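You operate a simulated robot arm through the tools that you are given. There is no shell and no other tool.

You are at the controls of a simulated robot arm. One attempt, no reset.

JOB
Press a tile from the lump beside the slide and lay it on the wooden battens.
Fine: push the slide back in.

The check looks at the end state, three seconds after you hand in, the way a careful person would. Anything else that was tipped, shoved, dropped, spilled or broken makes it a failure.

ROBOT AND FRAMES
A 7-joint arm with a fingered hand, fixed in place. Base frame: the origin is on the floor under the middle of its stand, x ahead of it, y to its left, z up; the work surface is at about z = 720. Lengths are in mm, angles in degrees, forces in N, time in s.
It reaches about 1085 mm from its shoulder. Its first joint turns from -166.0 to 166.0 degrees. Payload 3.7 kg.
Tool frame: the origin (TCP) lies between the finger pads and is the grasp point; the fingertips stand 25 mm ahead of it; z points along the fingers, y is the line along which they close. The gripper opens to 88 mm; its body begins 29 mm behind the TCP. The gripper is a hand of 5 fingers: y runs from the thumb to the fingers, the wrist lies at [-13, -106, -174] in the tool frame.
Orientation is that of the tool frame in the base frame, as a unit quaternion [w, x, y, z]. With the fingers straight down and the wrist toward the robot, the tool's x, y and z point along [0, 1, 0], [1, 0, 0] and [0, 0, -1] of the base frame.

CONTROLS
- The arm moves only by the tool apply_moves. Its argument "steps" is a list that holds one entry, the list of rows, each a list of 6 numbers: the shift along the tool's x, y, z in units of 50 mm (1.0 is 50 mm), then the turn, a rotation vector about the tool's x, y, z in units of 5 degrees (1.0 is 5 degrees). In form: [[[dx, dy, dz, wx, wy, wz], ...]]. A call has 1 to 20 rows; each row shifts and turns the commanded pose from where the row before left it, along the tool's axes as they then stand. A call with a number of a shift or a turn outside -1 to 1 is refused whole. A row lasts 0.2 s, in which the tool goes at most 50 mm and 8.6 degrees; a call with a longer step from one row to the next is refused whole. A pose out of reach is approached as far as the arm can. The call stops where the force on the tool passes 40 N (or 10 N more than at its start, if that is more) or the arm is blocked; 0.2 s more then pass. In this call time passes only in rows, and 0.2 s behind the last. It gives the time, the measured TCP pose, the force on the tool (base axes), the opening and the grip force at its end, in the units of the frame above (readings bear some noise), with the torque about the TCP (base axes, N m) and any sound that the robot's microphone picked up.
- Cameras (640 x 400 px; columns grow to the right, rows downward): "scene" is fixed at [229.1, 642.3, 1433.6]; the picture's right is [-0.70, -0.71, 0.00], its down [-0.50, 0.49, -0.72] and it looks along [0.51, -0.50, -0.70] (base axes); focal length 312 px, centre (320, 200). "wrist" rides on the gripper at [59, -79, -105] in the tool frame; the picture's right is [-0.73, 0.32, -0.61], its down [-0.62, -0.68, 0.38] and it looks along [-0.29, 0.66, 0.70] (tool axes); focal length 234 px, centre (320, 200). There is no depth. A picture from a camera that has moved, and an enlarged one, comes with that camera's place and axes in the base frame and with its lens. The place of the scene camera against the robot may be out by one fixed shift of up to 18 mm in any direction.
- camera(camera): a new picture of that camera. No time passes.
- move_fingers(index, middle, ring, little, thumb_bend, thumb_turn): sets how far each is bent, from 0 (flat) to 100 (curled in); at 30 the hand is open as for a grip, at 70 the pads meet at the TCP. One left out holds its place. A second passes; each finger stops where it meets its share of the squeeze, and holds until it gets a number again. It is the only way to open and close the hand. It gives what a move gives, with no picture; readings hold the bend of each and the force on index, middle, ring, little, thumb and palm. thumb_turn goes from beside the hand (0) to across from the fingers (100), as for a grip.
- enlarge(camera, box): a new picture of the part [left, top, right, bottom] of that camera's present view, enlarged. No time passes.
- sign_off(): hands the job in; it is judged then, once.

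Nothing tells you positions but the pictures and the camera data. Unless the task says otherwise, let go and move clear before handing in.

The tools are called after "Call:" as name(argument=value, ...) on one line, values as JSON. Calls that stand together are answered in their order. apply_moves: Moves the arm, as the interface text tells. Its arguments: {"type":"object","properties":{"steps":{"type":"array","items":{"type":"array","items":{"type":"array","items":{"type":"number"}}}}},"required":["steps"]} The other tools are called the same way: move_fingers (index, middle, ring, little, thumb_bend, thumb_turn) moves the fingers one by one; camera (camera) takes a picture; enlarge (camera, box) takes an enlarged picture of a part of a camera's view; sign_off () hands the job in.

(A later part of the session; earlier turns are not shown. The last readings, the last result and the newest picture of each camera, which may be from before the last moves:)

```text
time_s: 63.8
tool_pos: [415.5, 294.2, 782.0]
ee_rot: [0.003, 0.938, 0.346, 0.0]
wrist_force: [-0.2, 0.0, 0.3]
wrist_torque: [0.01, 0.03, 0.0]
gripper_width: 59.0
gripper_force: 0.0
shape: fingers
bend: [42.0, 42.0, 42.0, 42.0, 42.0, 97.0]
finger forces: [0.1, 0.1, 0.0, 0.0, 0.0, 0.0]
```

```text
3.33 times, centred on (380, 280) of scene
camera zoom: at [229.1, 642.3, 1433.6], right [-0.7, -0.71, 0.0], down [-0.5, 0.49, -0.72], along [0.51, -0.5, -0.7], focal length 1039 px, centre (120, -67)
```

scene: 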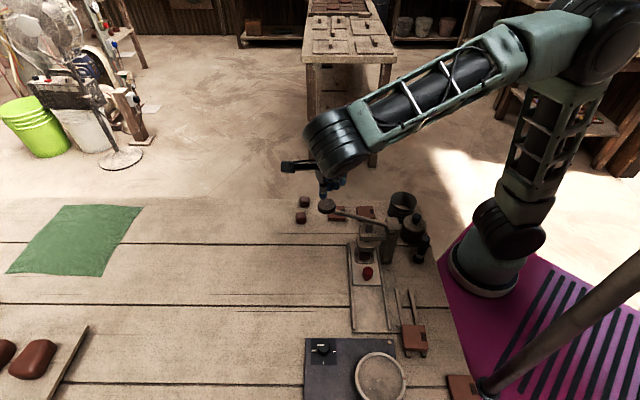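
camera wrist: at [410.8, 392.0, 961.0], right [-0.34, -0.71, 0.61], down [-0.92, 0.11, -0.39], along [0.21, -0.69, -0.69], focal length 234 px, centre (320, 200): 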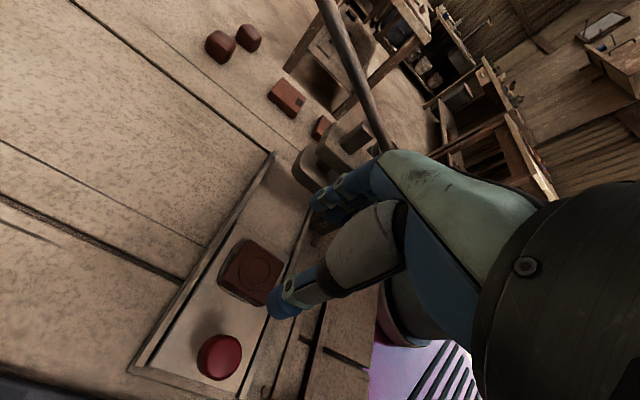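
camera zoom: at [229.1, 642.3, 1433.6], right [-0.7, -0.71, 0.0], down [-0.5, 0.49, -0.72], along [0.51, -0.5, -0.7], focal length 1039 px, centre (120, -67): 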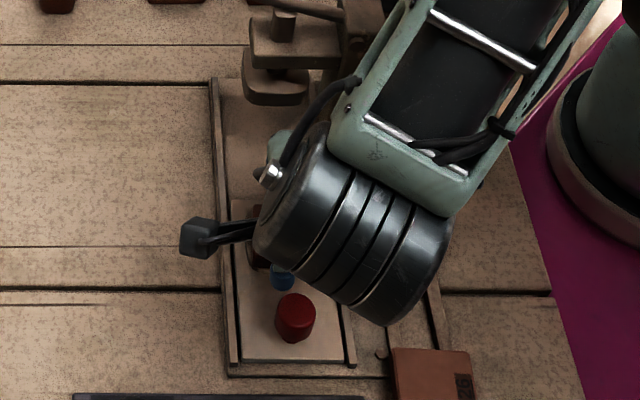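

The tile is nicely between thumb and fingers. I'll curl ring and little out of the way of the rail, shift slightly, and go down the last bit.

Call:
move_fingers(ring=90, little=90)

Call:
apply_moves(steps=[[[0.12, 0, 0.1, 0, 0, 0], [0, 0, 0.06, 0, 0, 0], [0, 0, 0.04, 0, 0, 0]]])

Call:
enlarge(camera="wrist", box=[220, 160, 380, 300])

```text
time_s: 64.8
tool_pos: [415.8, 294.8, 782.8]
ee_rot: [0.003, 0.938, 0.346, 0.0]
wrist_force: [0.6, -0.6, 0.0]
wrist_torque: [0.03, -0.01, 0.0]
gripper_width: 58.7
gripper_force: 0.1
shape: fingers
bend: [42.0, 42.0, 90.0, 90.0, 42.0, 97.0]
finger forces: [0.0, 0.0, 0.0, 0.0, 0.0, 0.0]
```

```text
time_s: 65.5
tool_pos: [418.9, 298.3, 771.7]
ee_rot: [0.003, 0.938, 0.346, 0.0]
wrist_force: [-0.4, 0.9, 0.4]
wrist_torque: [-0.02, -0.01, -0.04]
gripper_width: 58.8
gripper_force: 0.1
shape: fingers
bend: [42.0, 42.0, 90.0, 90.0, 42.0, 97.0]
finger forces: [0.0, 0.0, 0.0, 0.0, 0.0, 0.1]
```

```text
2.86 times, centred on (300, 230) of wrist
camera zoom: at [412.7, 397.8, 875.6], right [-0.34, -0.71, 0.61], down [-0.92, 0.11, -0.38], along [0.21, -0.69, -0.69], focal length 669 px, centre (377, 114)
```

zoom: 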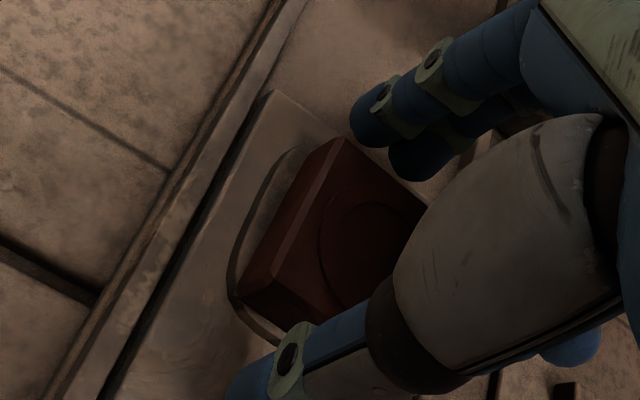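

No contact yet, so I'll go down a few more millimetres to get a better bite on the edges, then close gently.

Call:
apply_moves(steps=[[[0, 0, 0.03, 0, 0, 0], [0, 0, 0.03, 0, 0, 0]]])

Call:
move_fingers(index=48, middle=48, thumb_bend=47)

Call:
enlarge(camera="wrist", box=[220, 160, 380, 300])

```text
time_s: 66.2
tool_pos: [419.0, 298.4, 768.1]
ee_rot: [0.003, 0.938, 0.346, -0.001]
wrist_force: [0.2, 0.7, 0.8]
wrist_torque: [0.0, 0.0, 0.01]
gripper_width: 58.7
gripper_force: 0.0
shape: fingers
bend: [42.0, 42.0, 90.0, 90.0, 42.0, 97.0]
finger forces: [0.0, 0.1, 0.1, 0.0, 0.0, 0.1]
```

```text
time_s: 67.2
tool_pos: [420.1, 297.7, 768.9]
ee_rot: [0.003, 0.938, 0.346, -0.001]
wrist_force: [2.1, -1.2, 0.9]
wrist_torque: [-0.04, -0.07, 0.04]
gripper_width: 47.7
gripper_force: 1.3
shape: fingers
bend: [48.0, 46.0, 90.0, 90.0, 47.0, 97.0]
finger forces: [0.0, 2.2, 0.1, 0.0, 0.1, 0.0]
```

```text
2.86 times, centred on (300, 230) of wrist
camera zoom: at [412.9, 398.1, 872.5], right [-0.34, -0.71, 0.61], down [-0.92, 0.11, -0.38], along [0.21, -0.69, -0.69], focal length 669 px, centre (377, 114)
```

zoom: 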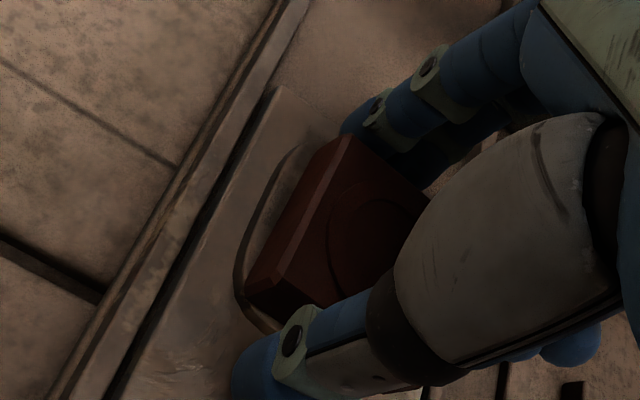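

Call:
move_fingers(index=54, middle=50, thumb_bend=52)

Call:
enlarge(camera="wrist", box=[220, 160, 380, 300])

```text
time_s: 68.2
tool_pos: [418.8, 298.3, 766.8]
ee_rot: [0.004, 0.938, 0.346, 0.0]
wrist_force: [2.6, -2.0, 2.4]
wrist_torque: [-0.12, -0.06, 0.02]
gripper_width: 39.4
gripper_force: 3.5
shape: fingers
bend: [52.0, 46.0, 90.0, 90.0, 50.0, 97.0]
finger forces: [1.2, 4.0, 0.0, 0.0, 1.0, 0.0]
```

```text
2.86 times, centred on (300, 230) of wrist
camera zoom: at [412.9, 398.1, 872.5], right [-0.34, -0.71, 0.61], down [-0.92, 0.11, -0.38], along [0.21, -0.69, -0.69], focal length 669 px, centre (377, 114)
```

zoom: 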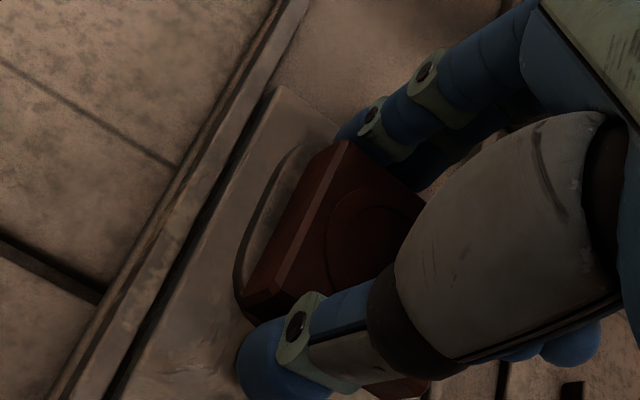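

The longer middle fingertip seems to rest on the slide. I'll raise by about 2 mm and finish the grip.

Call:
apply_moves(steps=[[[0, 0, -0.05, 0, 0, 0]]])

Call:
move_fingers(index=58, middle=58, thumb_bend=56)

Call:
enlarge(camera="wrist", box=[220, 160, 380, 300])

```text
time_s: 68.5
tool_pos: [419.0, 297.7, 770.7]
ee_rot: [0.003, 0.938, 0.346, -0.001]
wrist_force: [-0.5, -0.3, 0.1]
wrist_torque: [0.0, 0.0, 0.0]
gripper_width: 39.6
gripper_force: 1.3
shape: fingers
bend: [52.0, 50.0, 90.0, 90.0, 50.0, 97.0]
finger forces: [1.3, 0.0, 0.0, 0.1, 1.1, 0.0]
```

```text
time_s: 69.5
tool_pos: [418.8, 297.3, 769.7]
ee_rot: [0.003, 0.938, 0.346, -0.001]
wrist_force: [0.1, 0.2, 0.4]
wrist_torque: [-0.02, 0.03, 0.01]
gripper_width: 38.5
gripper_force: 4.1
shape: fingers
bend: [53.0, 54.0, 90.0, 90.0, 51.0, 97.0]
finger forces: [2.2, 2.1, 0.1, 0.0, 4.2, 0.0]
```

```text
2.86 times, centred on (300, 230) of wrist
camera zoom: at [413.0, 397.8, 874.5], right [-0.34, -0.71, 0.61], down [-0.92, 0.11, -0.38], along [0.21, -0.69, -0.69], focal length 669 px, centre (377, 114)
```

zoom: 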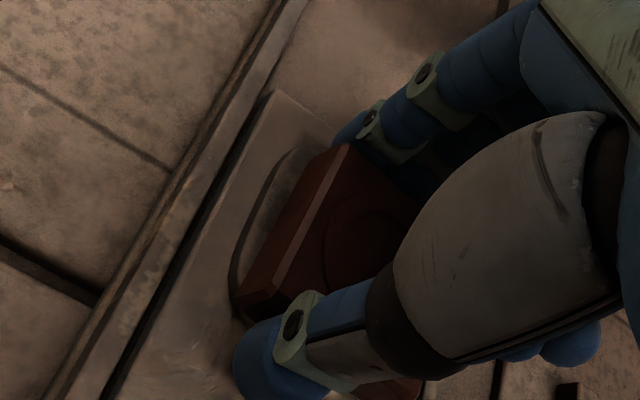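

Balanced grip of about 4 N. I'll lift the tile slowly out of the die.

Call:
apply_moves(steps=[[[0, 0, -0.1, 0, 0, 0], [0, 0, -0.2, 0, 0, 0], [0, 0, -0.3, 0, 0, 0], [0, 0, -0.4, 0, 0, 0]]])

Call:
camera(camera="wrist")

Call:
enlarge(camera="wrist", box=[220, 160, 380, 300])

Call:
enlarge(camera="scene", box=[310, 220, 450, 340])

```text
time_s: 70.5
tool_pos: [419.0, 297.0, 820.1]
ee_rot: [0.003, 0.938, 0.346, -0.001]
wrist_force: [0.2, 0.4, -0.9]
wrist_torque: [0.03, 0.0, -0.01]
gripper_width: 38.2
gripper_force: 4.7
shape: fingers
bend: [53.0, 54.0, 90.0, 90.0, 51.0, 97.0]
finger forces: [2.0, 2.1, 0.0, 0.1, 4.3, 0.1]
```

```text
taken
camera wrist: at [412.8, 397.2, 924.8], right [-0.34, -0.71, 0.61], down [-0.92, 0.11, -0.38], along [0.21, -0.69, -0.69], focal length 234 px, centre (320, 200)
```

wrist: 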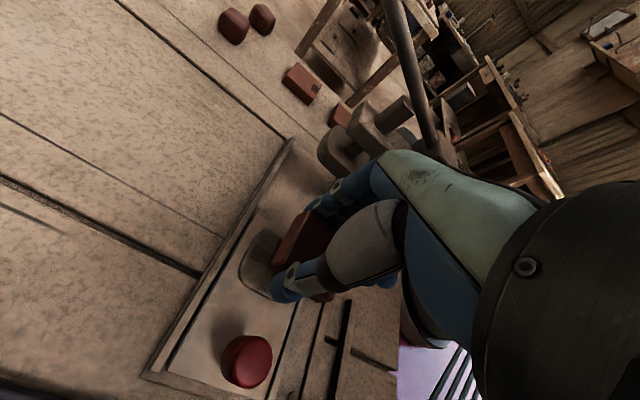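

```text
2.86 times, centred on (300, 230) of wrist
camera zoom: at [412.8, 397.2, 924.8], right [-0.34, -0.71, 0.61], down [-0.92, 0.11, -0.38], along [0.21, -0.69, -0.69], focal length 669 px, centre (377, 114)
```

zoom: 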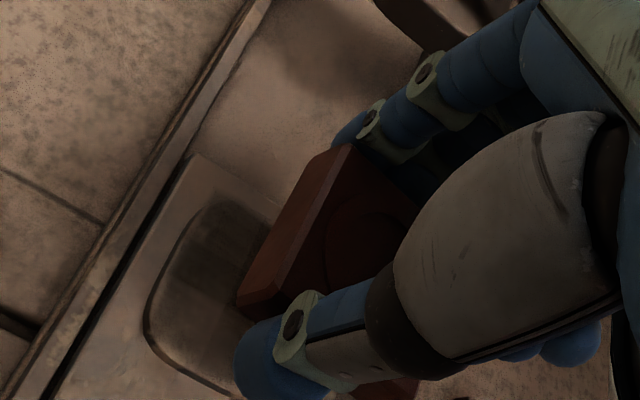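

```text
3.33 times, centred on (380, 280) of scene
camera zoom: at [229.1, 642.3, 1433.6], right [-0.7, -0.71, 0.0], down [-0.5, 0.49, -0.72], along [0.51, -0.5, -0.7], focal length 1039 px, centre (120, -67)
```

zoom: 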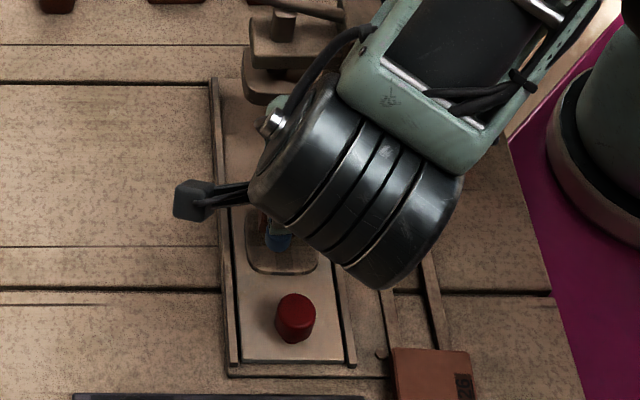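

The tile is in hand. I'll raise it and turn the hand about 85° so it can reach the battens, with the wrist on the far side.

Call:
apply_moves(steps=[[[0, 0, -0.5, 0, 0, 0], [0, 0, -0.6, 0, 0, 0], [0, 0, -0.5, 0, 0, 0], [0, 0, 0, 0, 0, 0.9], [0, 0, 0, 0, 0, 0.9], [0, 0, 0, 0, 0, 0.9], [0, 0, 0, 0, 0, 0.9], [0, 0, 0, 0, 0, 0.9], [0, 0, 0, 0, 0, 0.9], [0, 0, 0, 0, 0, 0.9], [0, 0, 0, 0, 0, 0.9], [0, 0, 0, 0, 0, 0.9]]])

Call:
camera(camera="scene")

Call:
camera(camera="wrist")

```text
time_s: 73.2
tool_pos: [419.0, 298.5, 901.5]
ee_rot: [0.003, 1.0, -0.001, 0.001]
wrist_force: [-0.2, -0.2, -0.1]
wrist_torque: [-0.03, 0.03, 0.03]
gripper_width: 38.3
gripper_force: 4.1
shape: fingers
bend: [53.0, 54.0, 90.0, 90.0, 51.0, 97.0]
finger forces: [2.1, 2.0, 0.0, 0.0, 4.2, 0.1]
```

```text
taken
```

scene: 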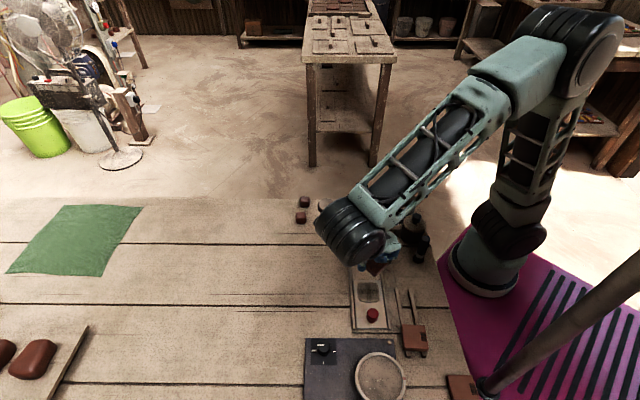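

```text
taken
camera wrist: at [478.1, 379.2, 1005.0], right [-0.73, -0.32, 0.61], down [-0.62, 0.68, -0.39], along [-0.29, -0.66, -0.69], focal length 234 px, centre (320, 200)
```

wrist: 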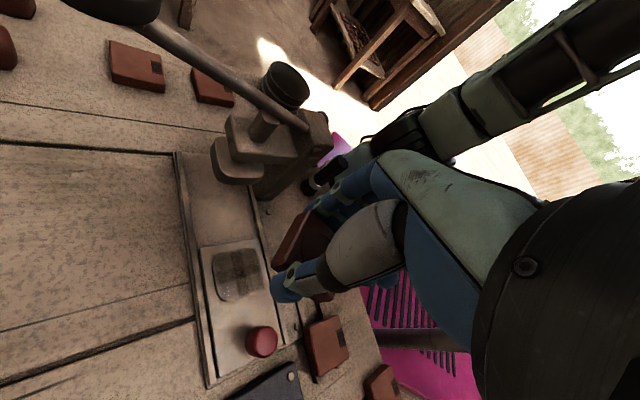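

Call:
apply_moves(steps=[[[-0.6, 0.15, 0, 0, 0, 0], [-0.6, 0.15, 0, 0, 0, 0], [0, 0, 0, 0, 0, 1], [0, 0, 0, 0, 0, 1], [0, 0, 0, 0, 0, 1], [0, 0, 0, 0, 0, 1], [0, 0, 0, 0, 0, 1], [0, 0, 0, 0, 0, 1], [0, 0, 0, 0, 0, 1], [0, 0, 0, 0, 0, 1], [0, 0, 0, 0, 0, 1]]])

Call:
camera(camera="scene")

Call:
camera(camera="wrist")

Call:
enlarge(camera="wrist", box=[180, 180, 400, 400])

```text
time_s: 75.5
tool_pos: [359.0, 283.9, 901.5]
ee_rot: [0.002, 0.924, -0.384, 0.002]
wrist_force: [0.4, -0.3, -0.3]
wrist_torque: [0.02, 0.02, -0.03]
gripper_width: 38.3
gripper_force: 4.4
shape: fingers
bend: [53.0, 54.0, 90.0, 90.0, 51.0, 97.0]
finger forces: [2.1, 2.0, 0.0, 0.1, 4.1, 0.1]
```

```text
taken
```

scene: 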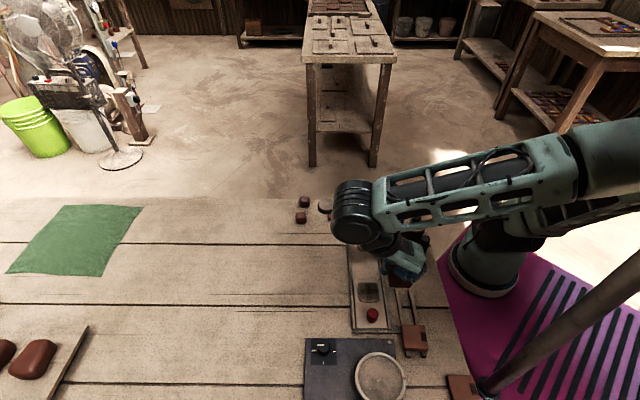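

```text
taken
camera wrist: at [456.5, 299.5, 1006.3], right [-0.74, 0.29, 0.6], down [0.04, 0.92, -0.39], along [-0.67, -0.26, -0.7], focal length 234 px, centre (320, 200)
```

wrist: 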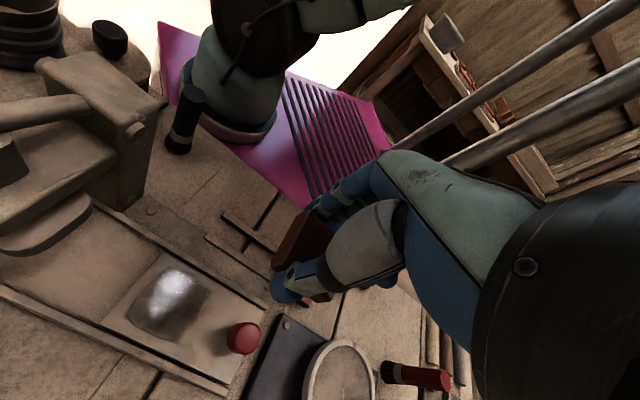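

```text
1.82 times, centred on (290, 290) of wrist
camera zoom: at [456.5, 299.5, 1006.3], right [-0.74, 0.29, 0.6], down [0.04, 0.92, -0.39], along [-0.67, -0.26, -0.7], focal length 426 px, centre (374, 36)
```

zoom: 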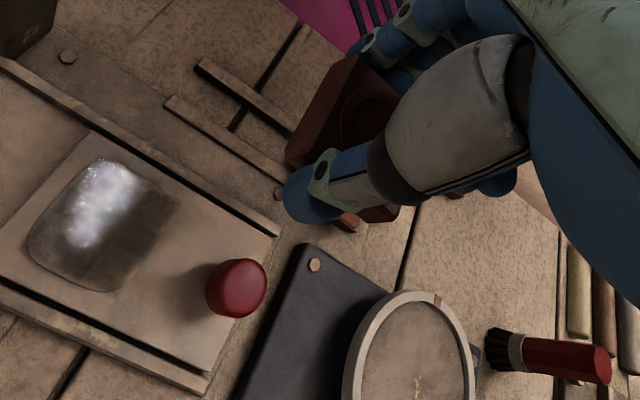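

The hand is now oriented for the battens, whose free area is at about (329, 254). I'll move over it and go partway down to check the alignment.

Call:
apply_moves(steps=[[[0.047, 0.42, 0.3, 0, 0, 0], [0.047, 0.42, 0.3, 0, 0, 0], [0, 0, 0.6, 0, 0, 0], [0, 0, 0.5, 0, 0, 0]]])

Call:
camera(camera="wrist")

Call:
enlarge(camera="wrist", box=[200, 160, 400, 320])

Call:
enlarge(camera="scene", box=[340, 240, 460, 370])

```text
time_s: 76.5
tool_pos: [328.1, 253.4, 831.3]
ee_rot: [-0.013, 0.927, -0.373, -0.034]
wrist_force: [-0.3, -0.3, -0.1]
wrist_torque: [-0.05, -0.02, -0.02]
gripper_width: 38.1
gripper_force: 3.9
shape: fingers
bend: [53.0, 54.0, 90.0, 90.0, 51.0, 97.0]
finger forces: [2.2, 2.0, 0.0, 0.0, 4.1, 0.0]
```

```text
taken
camera wrist: at [430.6, 265.5, 930.8], right [-0.71, 0.24, 0.66], down [0.0, 0.94, -0.34], along [-0.7, -0.24, -0.67], focal length 234 px, centre (320, 200)
```

wrist: 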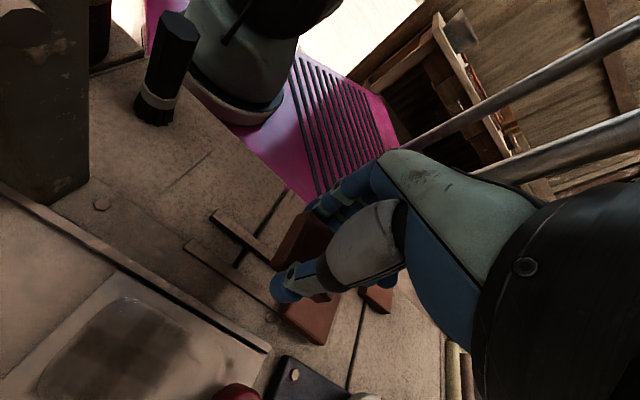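

```text
2.50 times, centred on (300, 240) of wrist
camera zoom: at [430.6, 265.5, 930.8], right [-0.71, 0.24, 0.66], down [0.0, 0.94, -0.34], along [-0.7, -0.24, -0.67], focal length 585 px, centre (370, 100)
```

zoom: 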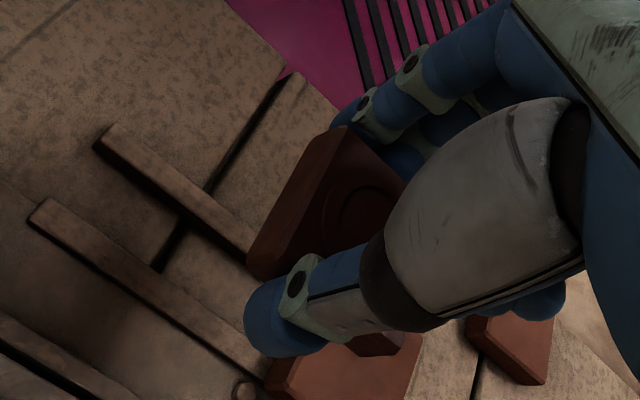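

```text
3.08 times, centred on (400, 305) of scene
camera zoom: at [229.1, 642.3, 1433.6], right [-0.7, -0.71, 0.0], down [-0.5, 0.49, -0.72], along [0.51, -0.5, -0.7], focal length 959 px, centre (74, -123)
```

zoom: 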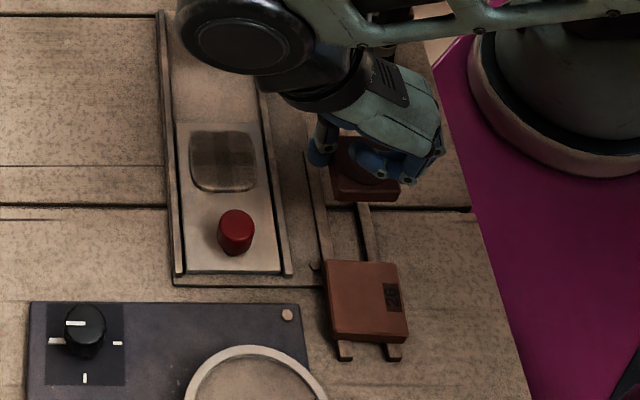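

The pose reading is slightly off what I commanded. I'll pause one step to see whether it settles.

Call:
apply_moves(steps=[[[0, 0, 0, 0, 0, 0], [0, 0, 0, 0, 0, 0]]])

```text
time_s: 77.2
tool_pos: [327.5, 251.8, 830.0]
ee_rot: [-0.011, 0.926, -0.375, -0.035]
wrist_force: [1.1, 0.5, 0.1]
wrist_torque: [-0.01, -0.01, -0.02]
gripper_width: 38.4
gripper_force: 3.7
shape: fingers
bend: [53.0, 54.0, 90.0, 90.0, 51.0, 97.0]
finger forces: [2.1, 2.0, 0.0, 0.0, 4.2, 0.0]
```

The hand settled with a 4° tilt. I'll correct the tilt and see whether the arm can follow.

Call:
apply_moves(steps=[[[0, 0, 0, 0, 0.42, 0], [0, 0, 0, 0, 0.42, 0], [0, 0, 0, 0, 0, 0]]])

```text
time_s: 78.0
tool_pos: [331.4, 248.3, 835.8]
ee_rot: [-0.003, 0.923, -0.383, -0.018]
wrist_force: [0.0, -0.8, 0.0]
wrist_torque: [0.0, -0.04, 0.0]
gripper_width: 38.5
gripper_force: 4.0
shape: fingers
bend: [53.0, 54.0, 90.0, 90.0, 51.0, 97.0]
finger forces: [2.2, 2.0, 0.1, 0.0, 4.2, 0.0]
```

A joint limit is holding me back in this exact pose. I'll try a small outward tilt and a little less yaw to see whether the arm can go lower.

Call:
apply_moves(steps=[[[0, 0, -0.2, 0, 0.2, -1], [0, 0, 0, 0, 0, -1], [0, 0, 0, 0, 0, -1], [0, 0, 0, 0, 0, 0]]])

Call:
apply_moves(steps=[[[0, 0, 0.3, 0, 0, 0], [0, 0, 0.3, 0, 0, 0], [0, 0, 0, 0, 0, 0]]])

```text
time_s: 79.2
tool_pos: [349.9, 239.4, 845.6]
ee_rot: [-0.001, 0.957, -0.289, -0.018]
wrist_force: [-0.3, -0.7, -0.2]
wrist_torque: [-0.02, 0.04, -0.03]
gripper_width: 38.5
gripper_force: 4.4
shape: fingers
bend: [53.0, 54.0, 90.0, 90.0, 51.0, 97.0]
finger forces: [2.1, 1.9, 0.0, 0.0, 4.2, 0.1]
stopped in row 4: the arm was blocked; the commanded pose is now the measured one
```

```text
time_s: 80.0
tool_pos: [340.9, 241.2, 825.6]
ee_rot: [-0.015, 0.96, -0.276, -0.047]
wrist_force: [-0.3, -0.4, -0.7]
wrist_torque: [0.0, -0.01, 0.01]
gripper_width: 38.4
gripper_force: 4.1
shape: fingers
bend: [53.0, 54.0, 90.0, 90.0, 51.0, 97.0]
finger forces: [2.3, 2.0, 0.0, 0.0, 4.2, 0.0]
```

"The arm was blocked" means a link may be touching something. I'll look carefully before going any further.

Call:
camera(camera="scene")

Call:
enlarge(camera="scene", box=[310, 130, 630, 330])

Call:
camera(camera="wrist")

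```text
taken
```

scene: 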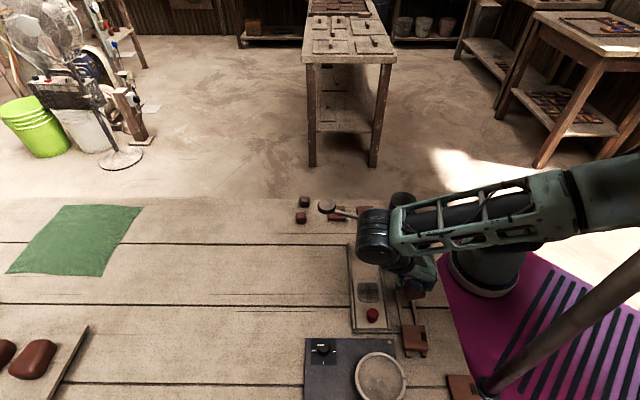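

```text
2.00 times, centred on (470, 230) of scene
camera zoom: at [229.1, 642.3, 1433.6], right [-0.7, -0.71, 0.0], down [-0.5, 0.49, -0.72], along [0.51, -0.5, -0.7], focal length 624 px, centre (20, 140)
```

zoom: 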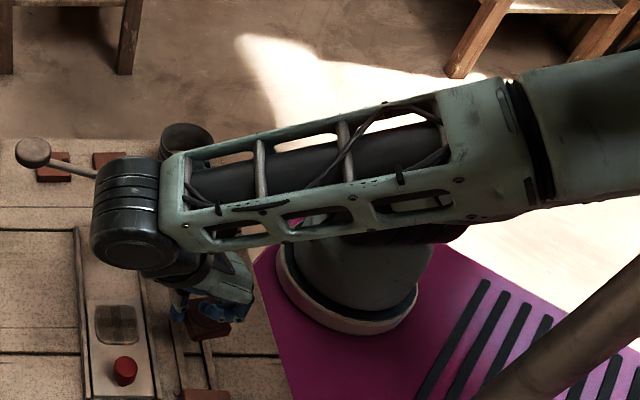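

```text
taken
camera wrist: at [440.6, 272.4, 924.1], right [-0.74, 0.08, 0.67], down [-0.19, 0.93, -0.32], along [-0.65, -0.37, -0.67], focal length 234 px, centre (320, 200)
```

wrist: 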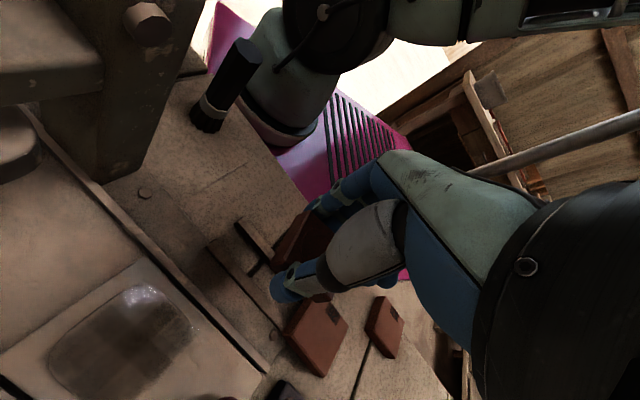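

The forearm seems to be folding close to the robot's own base in this orientation. I'll back up, raise, and rotate the other way to around -60°, where the elbow stays high, and try from there.

Call:
apply_moves(steps=[[[0, -0.3, -0.5, 0, 0, 0], [0, -0.4, -0.6, 0, 0, 0], [0, -0.4, -0.4, 0, 0, -1], [0, 0, 0, 0, 0, -1], [0, 0, 0, 0, 0, -1], [0, 0, 0, 0, 0, -1], [0, 0, 0, 0, 0, -1], [0, 0, 0, 0, 0, -1]]])

Call:
camera(camera="scene")

```text
time_s: 80.8
tool_pos: [341.3, 231.7, 866.4]
ee_rot: [0.04, 0.966, -0.243, -0.078]
wrist_force: [-0.2, 1.0, -0.5]
wrist_torque: [0.0, -0.02, 0.03]
gripper_width: 38.3
gripper_force: 4.2
shape: fingers
bend: [53.0, 54.0, 90.0, 90.0, 51.0, 97.0]
finger forces: [2.2, 2.0, 0.0, 0.0, 4.2, 0.0]
stopped in row 4: the arm was blocked; the commanded pose is now the measured one
```

```text
taken
```

scene: 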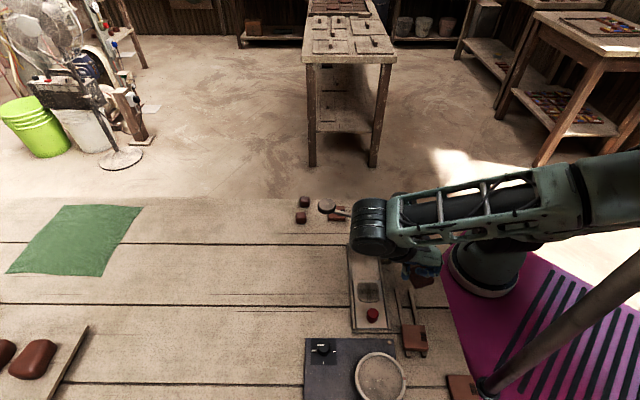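

Still blocked. I'll go straight up first to free the arm.

Call:
apply_moves(steps=[[[0, 0, -0.4, 0, 0, 0], [0, 0, -0.4, 0, 0, 0], [0, 0, -0.4, 0, 0, 0]]])

Call:
camera(camera="scene")

Call:
enlarge(camera="scene", box=[310, 130, 630, 330])

```text
time_s: 81.7
tool_pos: [359.5, 231.5, 928.8]
ee_rot: [0.032, 0.963, -0.252, -0.085]
wrist_force: [0.6, 0.2, -0.6]
wrist_torque: [-0.04, -0.04, 0.04]
gripper_width: 38.5
gripper_force: 3.7
shape: fingers
bend: [53.0, 54.0, 90.0, 90.0, 51.0, 97.0]
finger forces: [2.3, 2.0, 0.0, 0.0, 4.0, 0.0]
```

```text
taken
```

scene: 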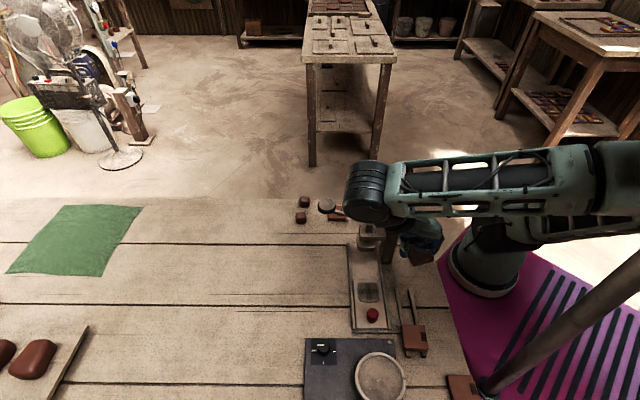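

```text
2.00 times, centred on (470, 230) of scene
camera zoom: at [229.1, 642.3, 1433.6], right [-0.7, -0.71, 0.0], down [-0.5, 0.49, -0.72], along [0.51, -0.5, -0.7], focal length 624 px, centre (20, 140)
```

zoom: 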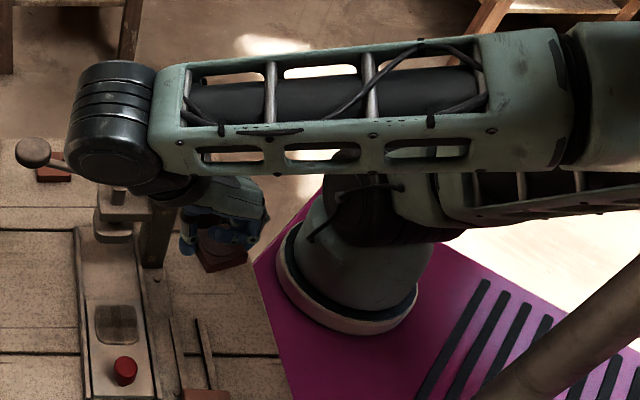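

I see now: the elbow has swung out sideways with the forearm folded over the upper arm. I'll level the hand and rotate back to about -60°, which should bring the elbow up again.

Call:
apply_moves(steps=[[[0, -0.3, -0.2, 0.6, 0.85, -0.5], [0, -0.3, -0.2, 0.6, 0.85, -0.5], [0, -0.3, 0, 0, 0, -1], [0, -0.3, 0, 0, 0, -1], [0, 0, 0, 0, 0, -1], [0, 0, 0, 0, 0, -1], [0, 0, 0, 0, 0, -1], [0, 0, 0, 0, 0, -1]]])

Call:
camera(camera="scene")

```text
time_s: 82.4
tool_pos: [391.8, 244.1, 959.3]
ee_rot: [-0.035, 0.977, -0.198, -0.068]
wrist_force: [0.3, 0.1, -0.9]
wrist_torque: [-0.01, 0.0, -0.02]
gripper_width: 38.1
gripper_force: 3.7
shape: fingers
bend: [53.0, 54.0, 90.0, 90.0, 51.0, 97.0]
finger forces: [2.2, 2.0, 0.0, 0.0, 4.2, 0.1]
stopped in row 3: the arm was blocked; the commanded pose is now the measured one
```

```text
taken
```

scene: 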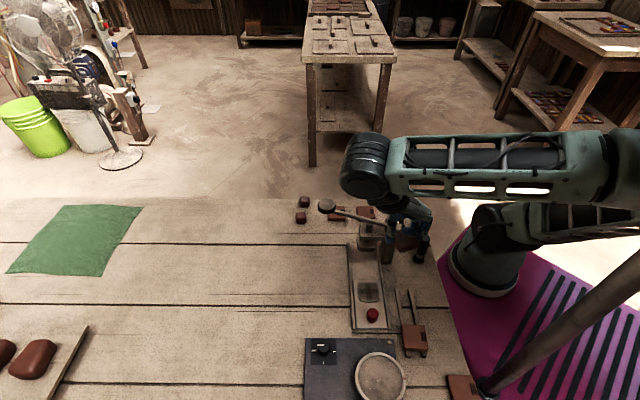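

Call:
apply_moves(steps=[[[0, 0, -0.3, 0, 0, 0], [0, 0, 0, 0, 0, -0.6], [0, 0, 0, 0, 0, -0.6], [0, 0, 0, 0, 0, -0.6], [0, 0, 0, 0, 0, -0.6]]])

Call:
camera(camera="scene")

```text
time_s: 83.6
tool_pos: [407.9, 230.2, 981.8]
ee_rot: [-0.071, 0.987, -0.101, -0.103]
wrist_force: [1.3, 0.2, -0.1]
wrist_torque: [0.02, 0.0, 0.0]
gripper_width: 38.4
gripper_force: 4.8
shape: fingers
bend: [53.0, 54.0, 90.0, 90.0, 51.0, 97.0]
finger forces: [2.2, 2.1, 0.0, 0.0, 4.1, 0.1]
```

```text
taken
```

scene: 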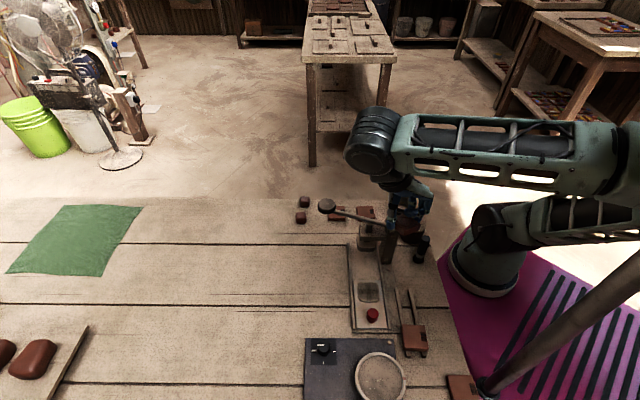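

The yaw is coming back but the hand picked up some tilt. I'll correct it while rotating, staying high.

Call:
apply_moves(steps=[[[0, 0, 0, -0.35, 0.6, -0.5], [0, 0, 0, -0.35, 0.6, -0.5], [0, 0, 0, -0.35, 0.6, -0.5], [0, 0, 0, -0.35, 0.6, -0.5], [0, 0, 0, 0, 0, 0]]])

Call:
camera(camera="scene")

```text
time_s: 84.0
tool_pos: [412.5, 223.3, 986.3]
ee_rot: [-0.075, 0.989, -0.076, -0.107]
wrist_force: [0.3, 0.3, -0.2]
wrist_torque: [0.0, 0.0, -0.01]
gripper_width: 38.3
gripper_force: 3.7
shape: fingers
bend: [53.0, 54.0, 90.0, 90.0, 51.0, 97.0]
finger forces: [2.1, 1.8, 0.1, 0.0, 4.2, 0.0]
stopped in row 2: the arm was blocked; the commanded pose is now the measured one
```

```text
taken
```

scene: 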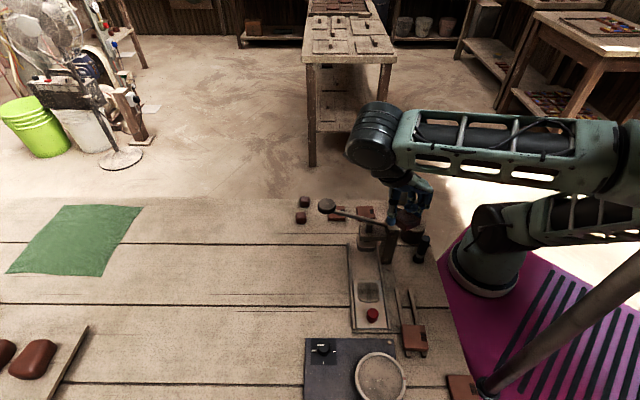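

The wrist joint seems to be at its limit here. I'll move outward and up to unfold the arm, away from everything on the table.

Call:
apply_moves(steps=[[[0, -0.4, -0.4, 0, 0, 0], [0, -0.5, -0.4, 0, 0, 0], [0, -0.5, -0.4, 0, 0, 0], [0, -0.5, -0.4, 0, 0, 0]]])

Call:
camera(camera="scene")

```text
time_s: 84.7
tool_pos: [382.3, 228.5, 1001.3]
ee_rot: [-0.072, 0.974, -0.057, -0.207]
wrist_force: [0.3, 0.1, -0.3]
wrist_torque: [-0.01, 0.01, 0.01]
gripper_width: 38.4
gripper_force: 4.0
shape: fingers
bend: [53.0, 54.0, 90.0, 90.0, 51.0, 97.0]
finger forces: [2.2, 1.9, 0.0, 0.0, 4.1, 0.0]
stopped in row 3: the arm was blocked; the commanded pose is now the measured one
```

```text
taken
```

scene: 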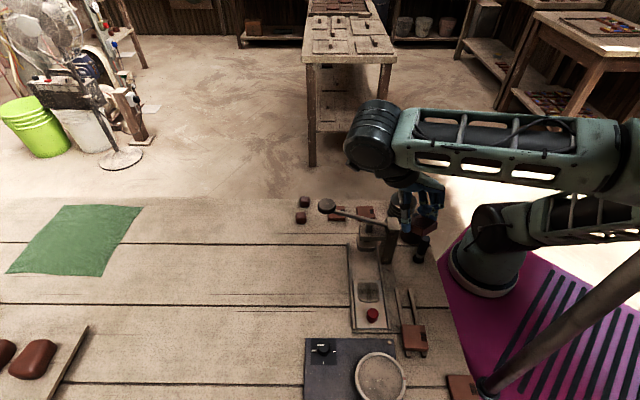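

The hand is drifting into a bad posture. I'll go back towards the last good pose (level, yaw about -135°), where the arm was fine, and retreat along the path I came.

Call:
apply_moves(steps=[[[0, 0, 0, 0.03, 0.57, 0.84], [0, 0, 0, 0.03, 0.57, 0.84], [0, 0, 0, 0.03, 0.57, 0.84], [0, 0, 0, 0.03, 0.57, 0.84]]])

Call:
camera(camera="scene")

Call:
camera(camera="wrist")

```text
time_s: 85.7
tool_pos: [382.9, 230.4, 1002.4]
ee_rot: [-0.04, 0.97, -0.21, -0.112]
wrist_force: [-1.2, 0.3, -0.2]
wrist_torque: [-0.01, 0.0, 0.0]
gripper_width: 38.2
gripper_force: 4.4
shape: fingers
bend: [53.0, 54.0, 90.0, 90.0, 51.0, 97.0]
finger forces: [2.1, 1.9, 0.0, 0.0, 4.1, 0.0]
```

```text
taken
```

scene: 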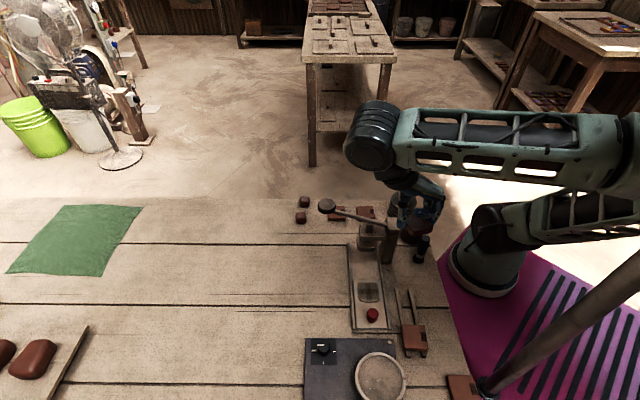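

```text
taken
camera wrist: at [489.1, 266.7, 1092.5], right [-0.66, -0.08, 0.75], down [-0.35, 0.92, -0.21], along [-0.67, -0.39, -0.63], focal length 234 px, centre (320, 200)
```

wrist: 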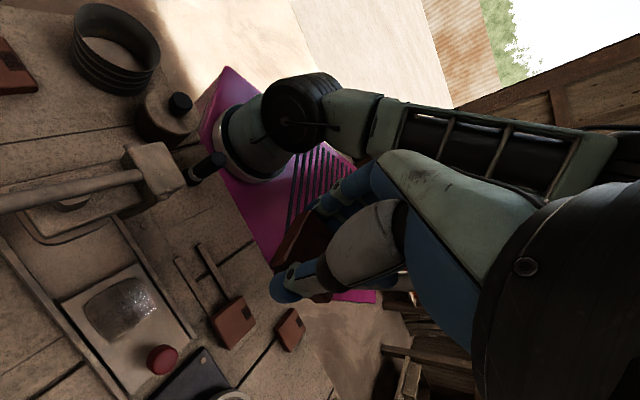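

That rotation tracked exactly, so this direction is free. I'll finish levelling to the known good orientation.

Call:
apply_moves(steps=[[[0, 0, 0, 0.03, 0.57, 0.84], [0, 0, 0, 0.03, 0.57, 0.84], [0, 0, 0, 0.03, 0.57, 0.84], [0, 0, 0, 0.03, 0.57, 0.84], [0, 0, 0, 0.03, 0.57, 0.84]]])

Call:
camera(camera="scene")

```text
time_s: 86.9
tool_pos: [383.5, 230.0, 1002.4]
ee_rot: [0.0, 0.922, -0.388, 0.004]
wrist_force: [0.6, 0.0, -0.4]
wrist_torque: [-0.04, 0.05, 0.02]
gripper_width: 38.3
gripper_force: 4.3
shape: fingers
bend: [53.0, 54.0, 90.0, 90.0, 51.0, 97.0]
finger forces: [2.2, 1.9, 0.0, 0.0, 4.1, 0.1]
```

```text
taken
```

scene: 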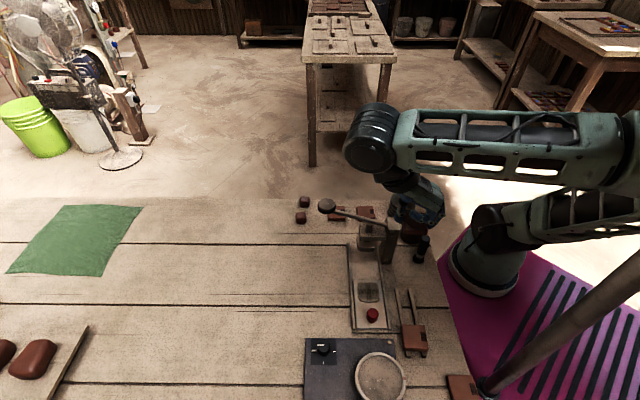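

Level again. Now I'll move outward, away from the base.

Call:
apply_moves(steps=[[[0, -0.5, 0, 0, 0, 0], [0, -0.5, 0, 0, 0, 0], [0, -0.5, 0, 0, 0, 0]]])

Call:
camera(camera="scene")

```text
time_s: 87.8
tool_pos: [379.1, 302.6, 1004.4]
ee_rot: [-0.002, 0.95, -0.311, -0.008]
wrist_force: [0.1, 0.3, -1.6]
wrist_torque: [0.01, 0.01, 0.0]
gripper_width: 38.5
gripper_force: 3.8
shape: fingers
bend: [53.0, 54.0, 90.0, 90.0, 51.0, 97.0]
finger forces: [2.1, 1.9, 0.1, 0.0, 4.1, 0.0]
stopped in row 3: the arm was blocked; the commanded pose is now the measured one
```

```text
taken
```

scene: 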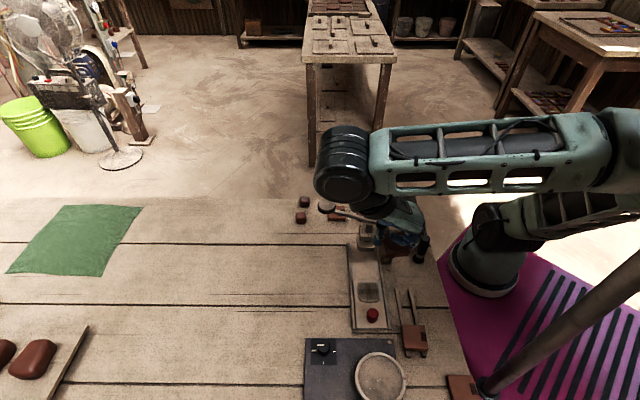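

Still something limits motion outward. I'll go further up first and see whether that frees the elbow.

Call:
apply_moves(steps=[[[0, 0, -0.5, 0, 0, 0], [0, 0, -0.5, 0, 0, 0], [0, 0, -0.5, 0, 0, 0], [0, 0, -0.5, 0, 0, 0]]])

Call:
camera(camera="scene")

Call:
camera(camera="wrist")

```text
time_s: 88.8
tool_pos: [392.2, 281.8, 1044.7]
ee_rot: [-0.006, 0.951, -0.309, -0.004]
wrist_force: [0.2, 0.0, -0.7]
wrist_torque: [0.01, 0.01, 0.02]
gripper_width: 38.2
gripper_force: 4.3
shape: fingers
bend: [53.0, 54.0, 90.0, 90.0, 51.0, 97.0]
finger forces: [2.1, 1.9, 0.0, 0.1, 4.0, 0.1]
out of reach, approached as far as the arm can: row 2, 3, 4
```

```text
taken
```

scene: 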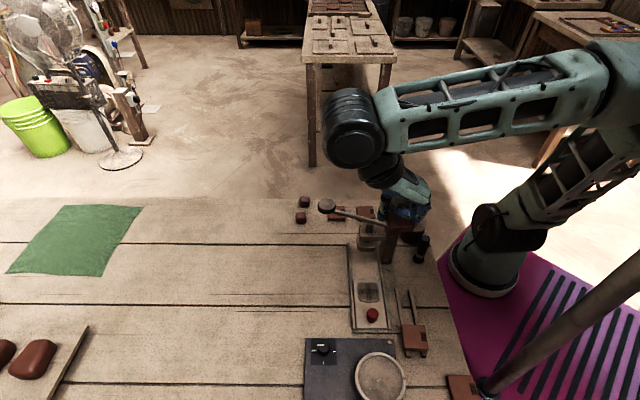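

```text
taken
camera wrist: at [487.2, 310.5, 1149.3], right [-0.77, 0.16, 0.61], down [-0.1, 0.92, -0.37], along [-0.62, -0.35, -0.7], focal length 234 px, centre (320, 200)
```

wrist: 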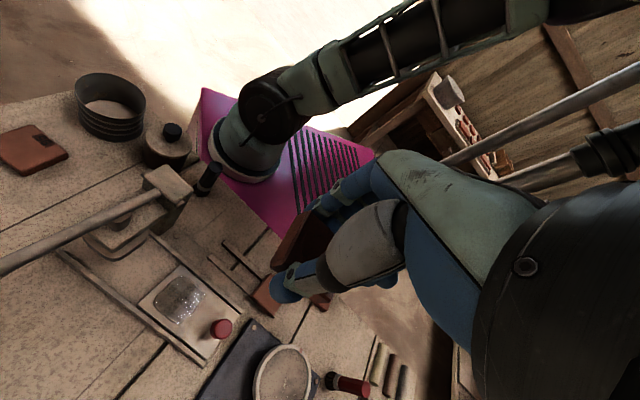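

The elbow came back up. Now I'll rotate the hand back towards -90°.

Call:
apply_moves(steps=[[[0, 0, 0.2, 0, 0, -0.8], [0, 0, 0.2, 0, 0, -0.8], [0, 0, 0.2, 0, 0, -0.8], [0, 0, 0, 0, 0, -0.8], [0, 0, 0, 0, 0, -0.8], [0, 0, 0, 0, 0, -0.8]]])

Call:
camera(camera="scene")

```text
time_s: 90.2
tool_pos: [391.4, 281.0, 1014.9]
ee_rot: [-0.004, 0.994, -0.106, -0.004]
wrist_force: [0.0, 0.0, -1.3]
wrist_torque: [0.03, 0.01, 0.01]
gripper_width: 38.4
gripper_force: 4.1
shape: fingers
bend: [53.0, 54.0, 90.0, 90.0, 51.0, 97.0]
finger forces: [2.2, 1.9, 0.1, 0.1, 4.0, 0.0]
```

```text
taken
```

scene: 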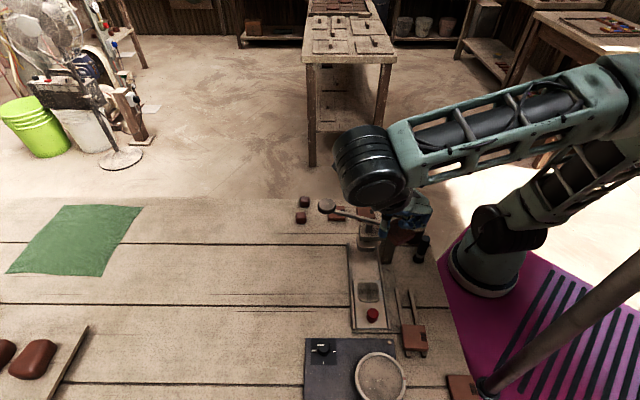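

It tracks well. I'll continue rotating to about -50°.

Call:
apply_moves(steps=[[[0, 0, 0, 0, 0, -0.8], [0, 0, 0, 0, 0, -0.8], [0, 0, 0, 0, 0, -0.8], [0, 0, 0, 0, 0, -0.8], [0, 0, 0, 0, 0, -0.8], [0, 0, 0, 0, 0, -0.8], [0, 0, 0, 0, 0, -0.8], [0, 0, 0, 0, 0, -0.8], [0, 0, 0, 0, 0, -0.8], [0, 0, 0, 0, 0, -0.8], [0, 0, 0, 0, 0, -0.8], [0, 0, 0, 0, 0, -0.8], [0, 0, 0, 0, 0, -0.8]]])

Call:
camera(camera="scene")

Call:
camera(camera="wrist")

```text
time_s: 93.0
tool_pos: [410.3, 267.9, 1012.5]
ee_rot: [-0.016, 0.947, 0.32, -0.017]
wrist_force: [-0.1, 0.4, -0.5]
wrist_torque: [-0.04, -0.01, -0.02]
gripper_width: 38.6
gripper_force: 4.1
shape: fingers
bend: [53.0, 54.0, 90.0, 90.0, 51.0, 97.0]
finger forces: [2.3, 1.9, 0.1, 0.0, 4.0, 0.0]
```

```text
taken
```

scene: 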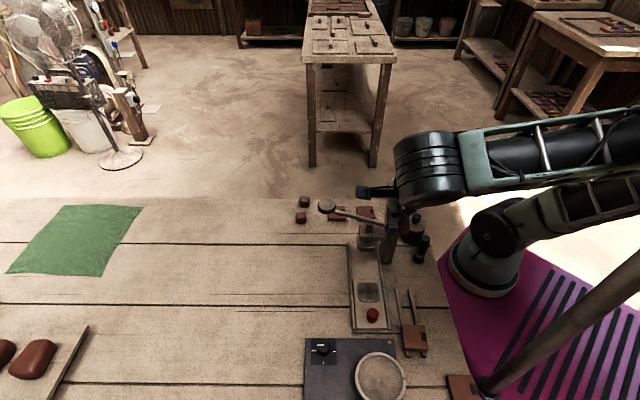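

```text
taken
camera wrist: at [413.2, 364.7, 1118.9], right [-0.36, -0.71, 0.61], down [-0.92, 0.17, -0.34], along [0.14, -0.68, -0.72], focal length 234 px, centre (320, 200)
```

wrist: 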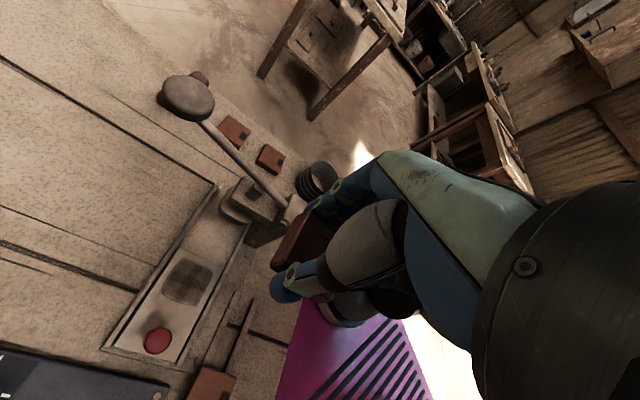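

The elbow swung out again. I'll move down and outward to where this orientation worked earlier.

Call:
apply_moves(steps=[[[0.1, -0.2, 0.3, -0.1, 0, 0], [0.1, -0.2, 0.3, -0.1, 0, 0], [0.1, -0.2, 0.3, -0.1, 0, 0], [0.1, -0.2, 0.3, -0.1, 0, 0]]])

Call:
camera(camera="scene")

```text
time_s: 93.7
tool_pos: [429.3, 250.4, 1032.4]
ee_rot: [-0.06, 0.961, 0.27, 0.033]
wrist_force: [1.0, -0.3, -1.0]
wrist_torque: [-0.01, 0.05, -0.01]
gripper_width: 38.6
gripper_force: 4.4
shape: fingers
bend: [53.0, 55.0, 90.0, 90.0, 51.0, 97.0]
finger forces: [2.3, 2.0, 0.0, 0.0, 4.1, 0.0]
stopped in row 3: the arm was blocked; the commanded pose is now the measured one
```

```text
taken
```

scene: 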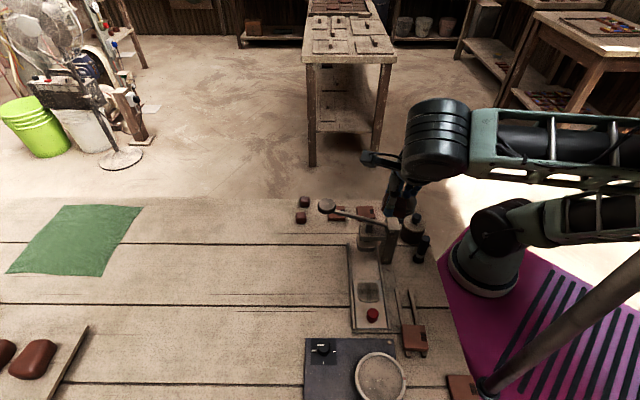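

I'll try moving well outward over the open table to unfold the arm.

Call:
apply_moves(steps=[[[0.3, -0.5, 0, 0, 0, 0], [0.3, -0.5, 0, 0, 0, 0], [0.3, -0.5, 0, 0, 0, 0], [0.3, -0.5, 0, 0, 0, 0]]])

Call:
camera(camera="scene")

```text
time_s: 94.3
tool_pos: [434.4, 213.9, 1071.9]
ee_rot: [-0.13, 0.969, 0.202, 0.054]
wrist_force: [-0.7, 1.0, -0.9]
wrist_torque: [0.01, 0.02, 0.02]
gripper_width: 38.2
gripper_force: 4.3
shape: fingers
bend: [53.0, 55.0, 90.0, 90.0, 51.0, 97.0]
finger forces: [2.2, 1.9, 0.0, 0.0, 4.1, 0.0]
stopped in row 2: the arm was blocked; the commanded pose is now the measured one
```

```text
taken
```

scene: 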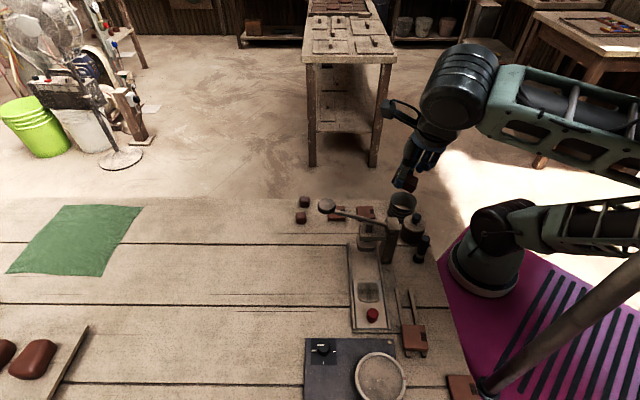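

I'll lift straight up, which brought the elbow back over the base last time.

Call:
apply_moves(steps=[[[0.1, -0.14, -0.58, 0, 0, 0], [0.1, -0.14, -0.58, 0, 0, 0], [0.1, -0.14, -0.58, 0, 0, 0], [0.1, -0.14, -0.58, 0, 0, 0]]])

Call:
camera(camera="scene")

```text
time_s: 95.0
tool_pos: [403.7, 164.7, 1112.6]
ee_rot: [-0.19, 0.963, 0.192, 0.01]
wrist_force: [0.6, 0.4, -0.6]
wrist_torque: [-0.02, -0.01, -0.01]
gripper_width: 38.2
gripper_force: 3.7
shape: fingers
bend: [53.0, 55.0, 90.0, 90.0, 51.0, 97.0]
finger forces: [2.2, 2.0, 0.1, 0.0, 4.1, 0.0]
stopped in row 3: the arm was blocked; the commanded pose is now the measured one
```

```text
taken
```

scene: 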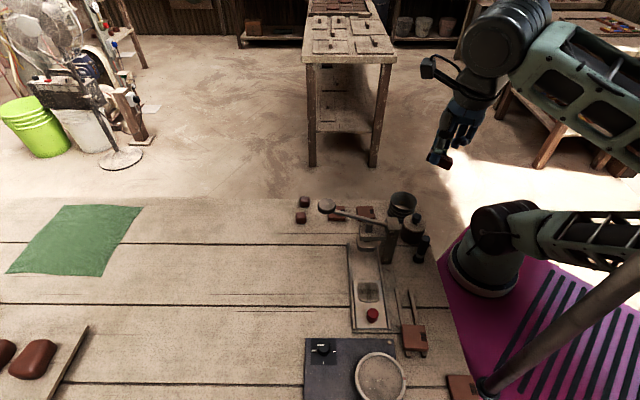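

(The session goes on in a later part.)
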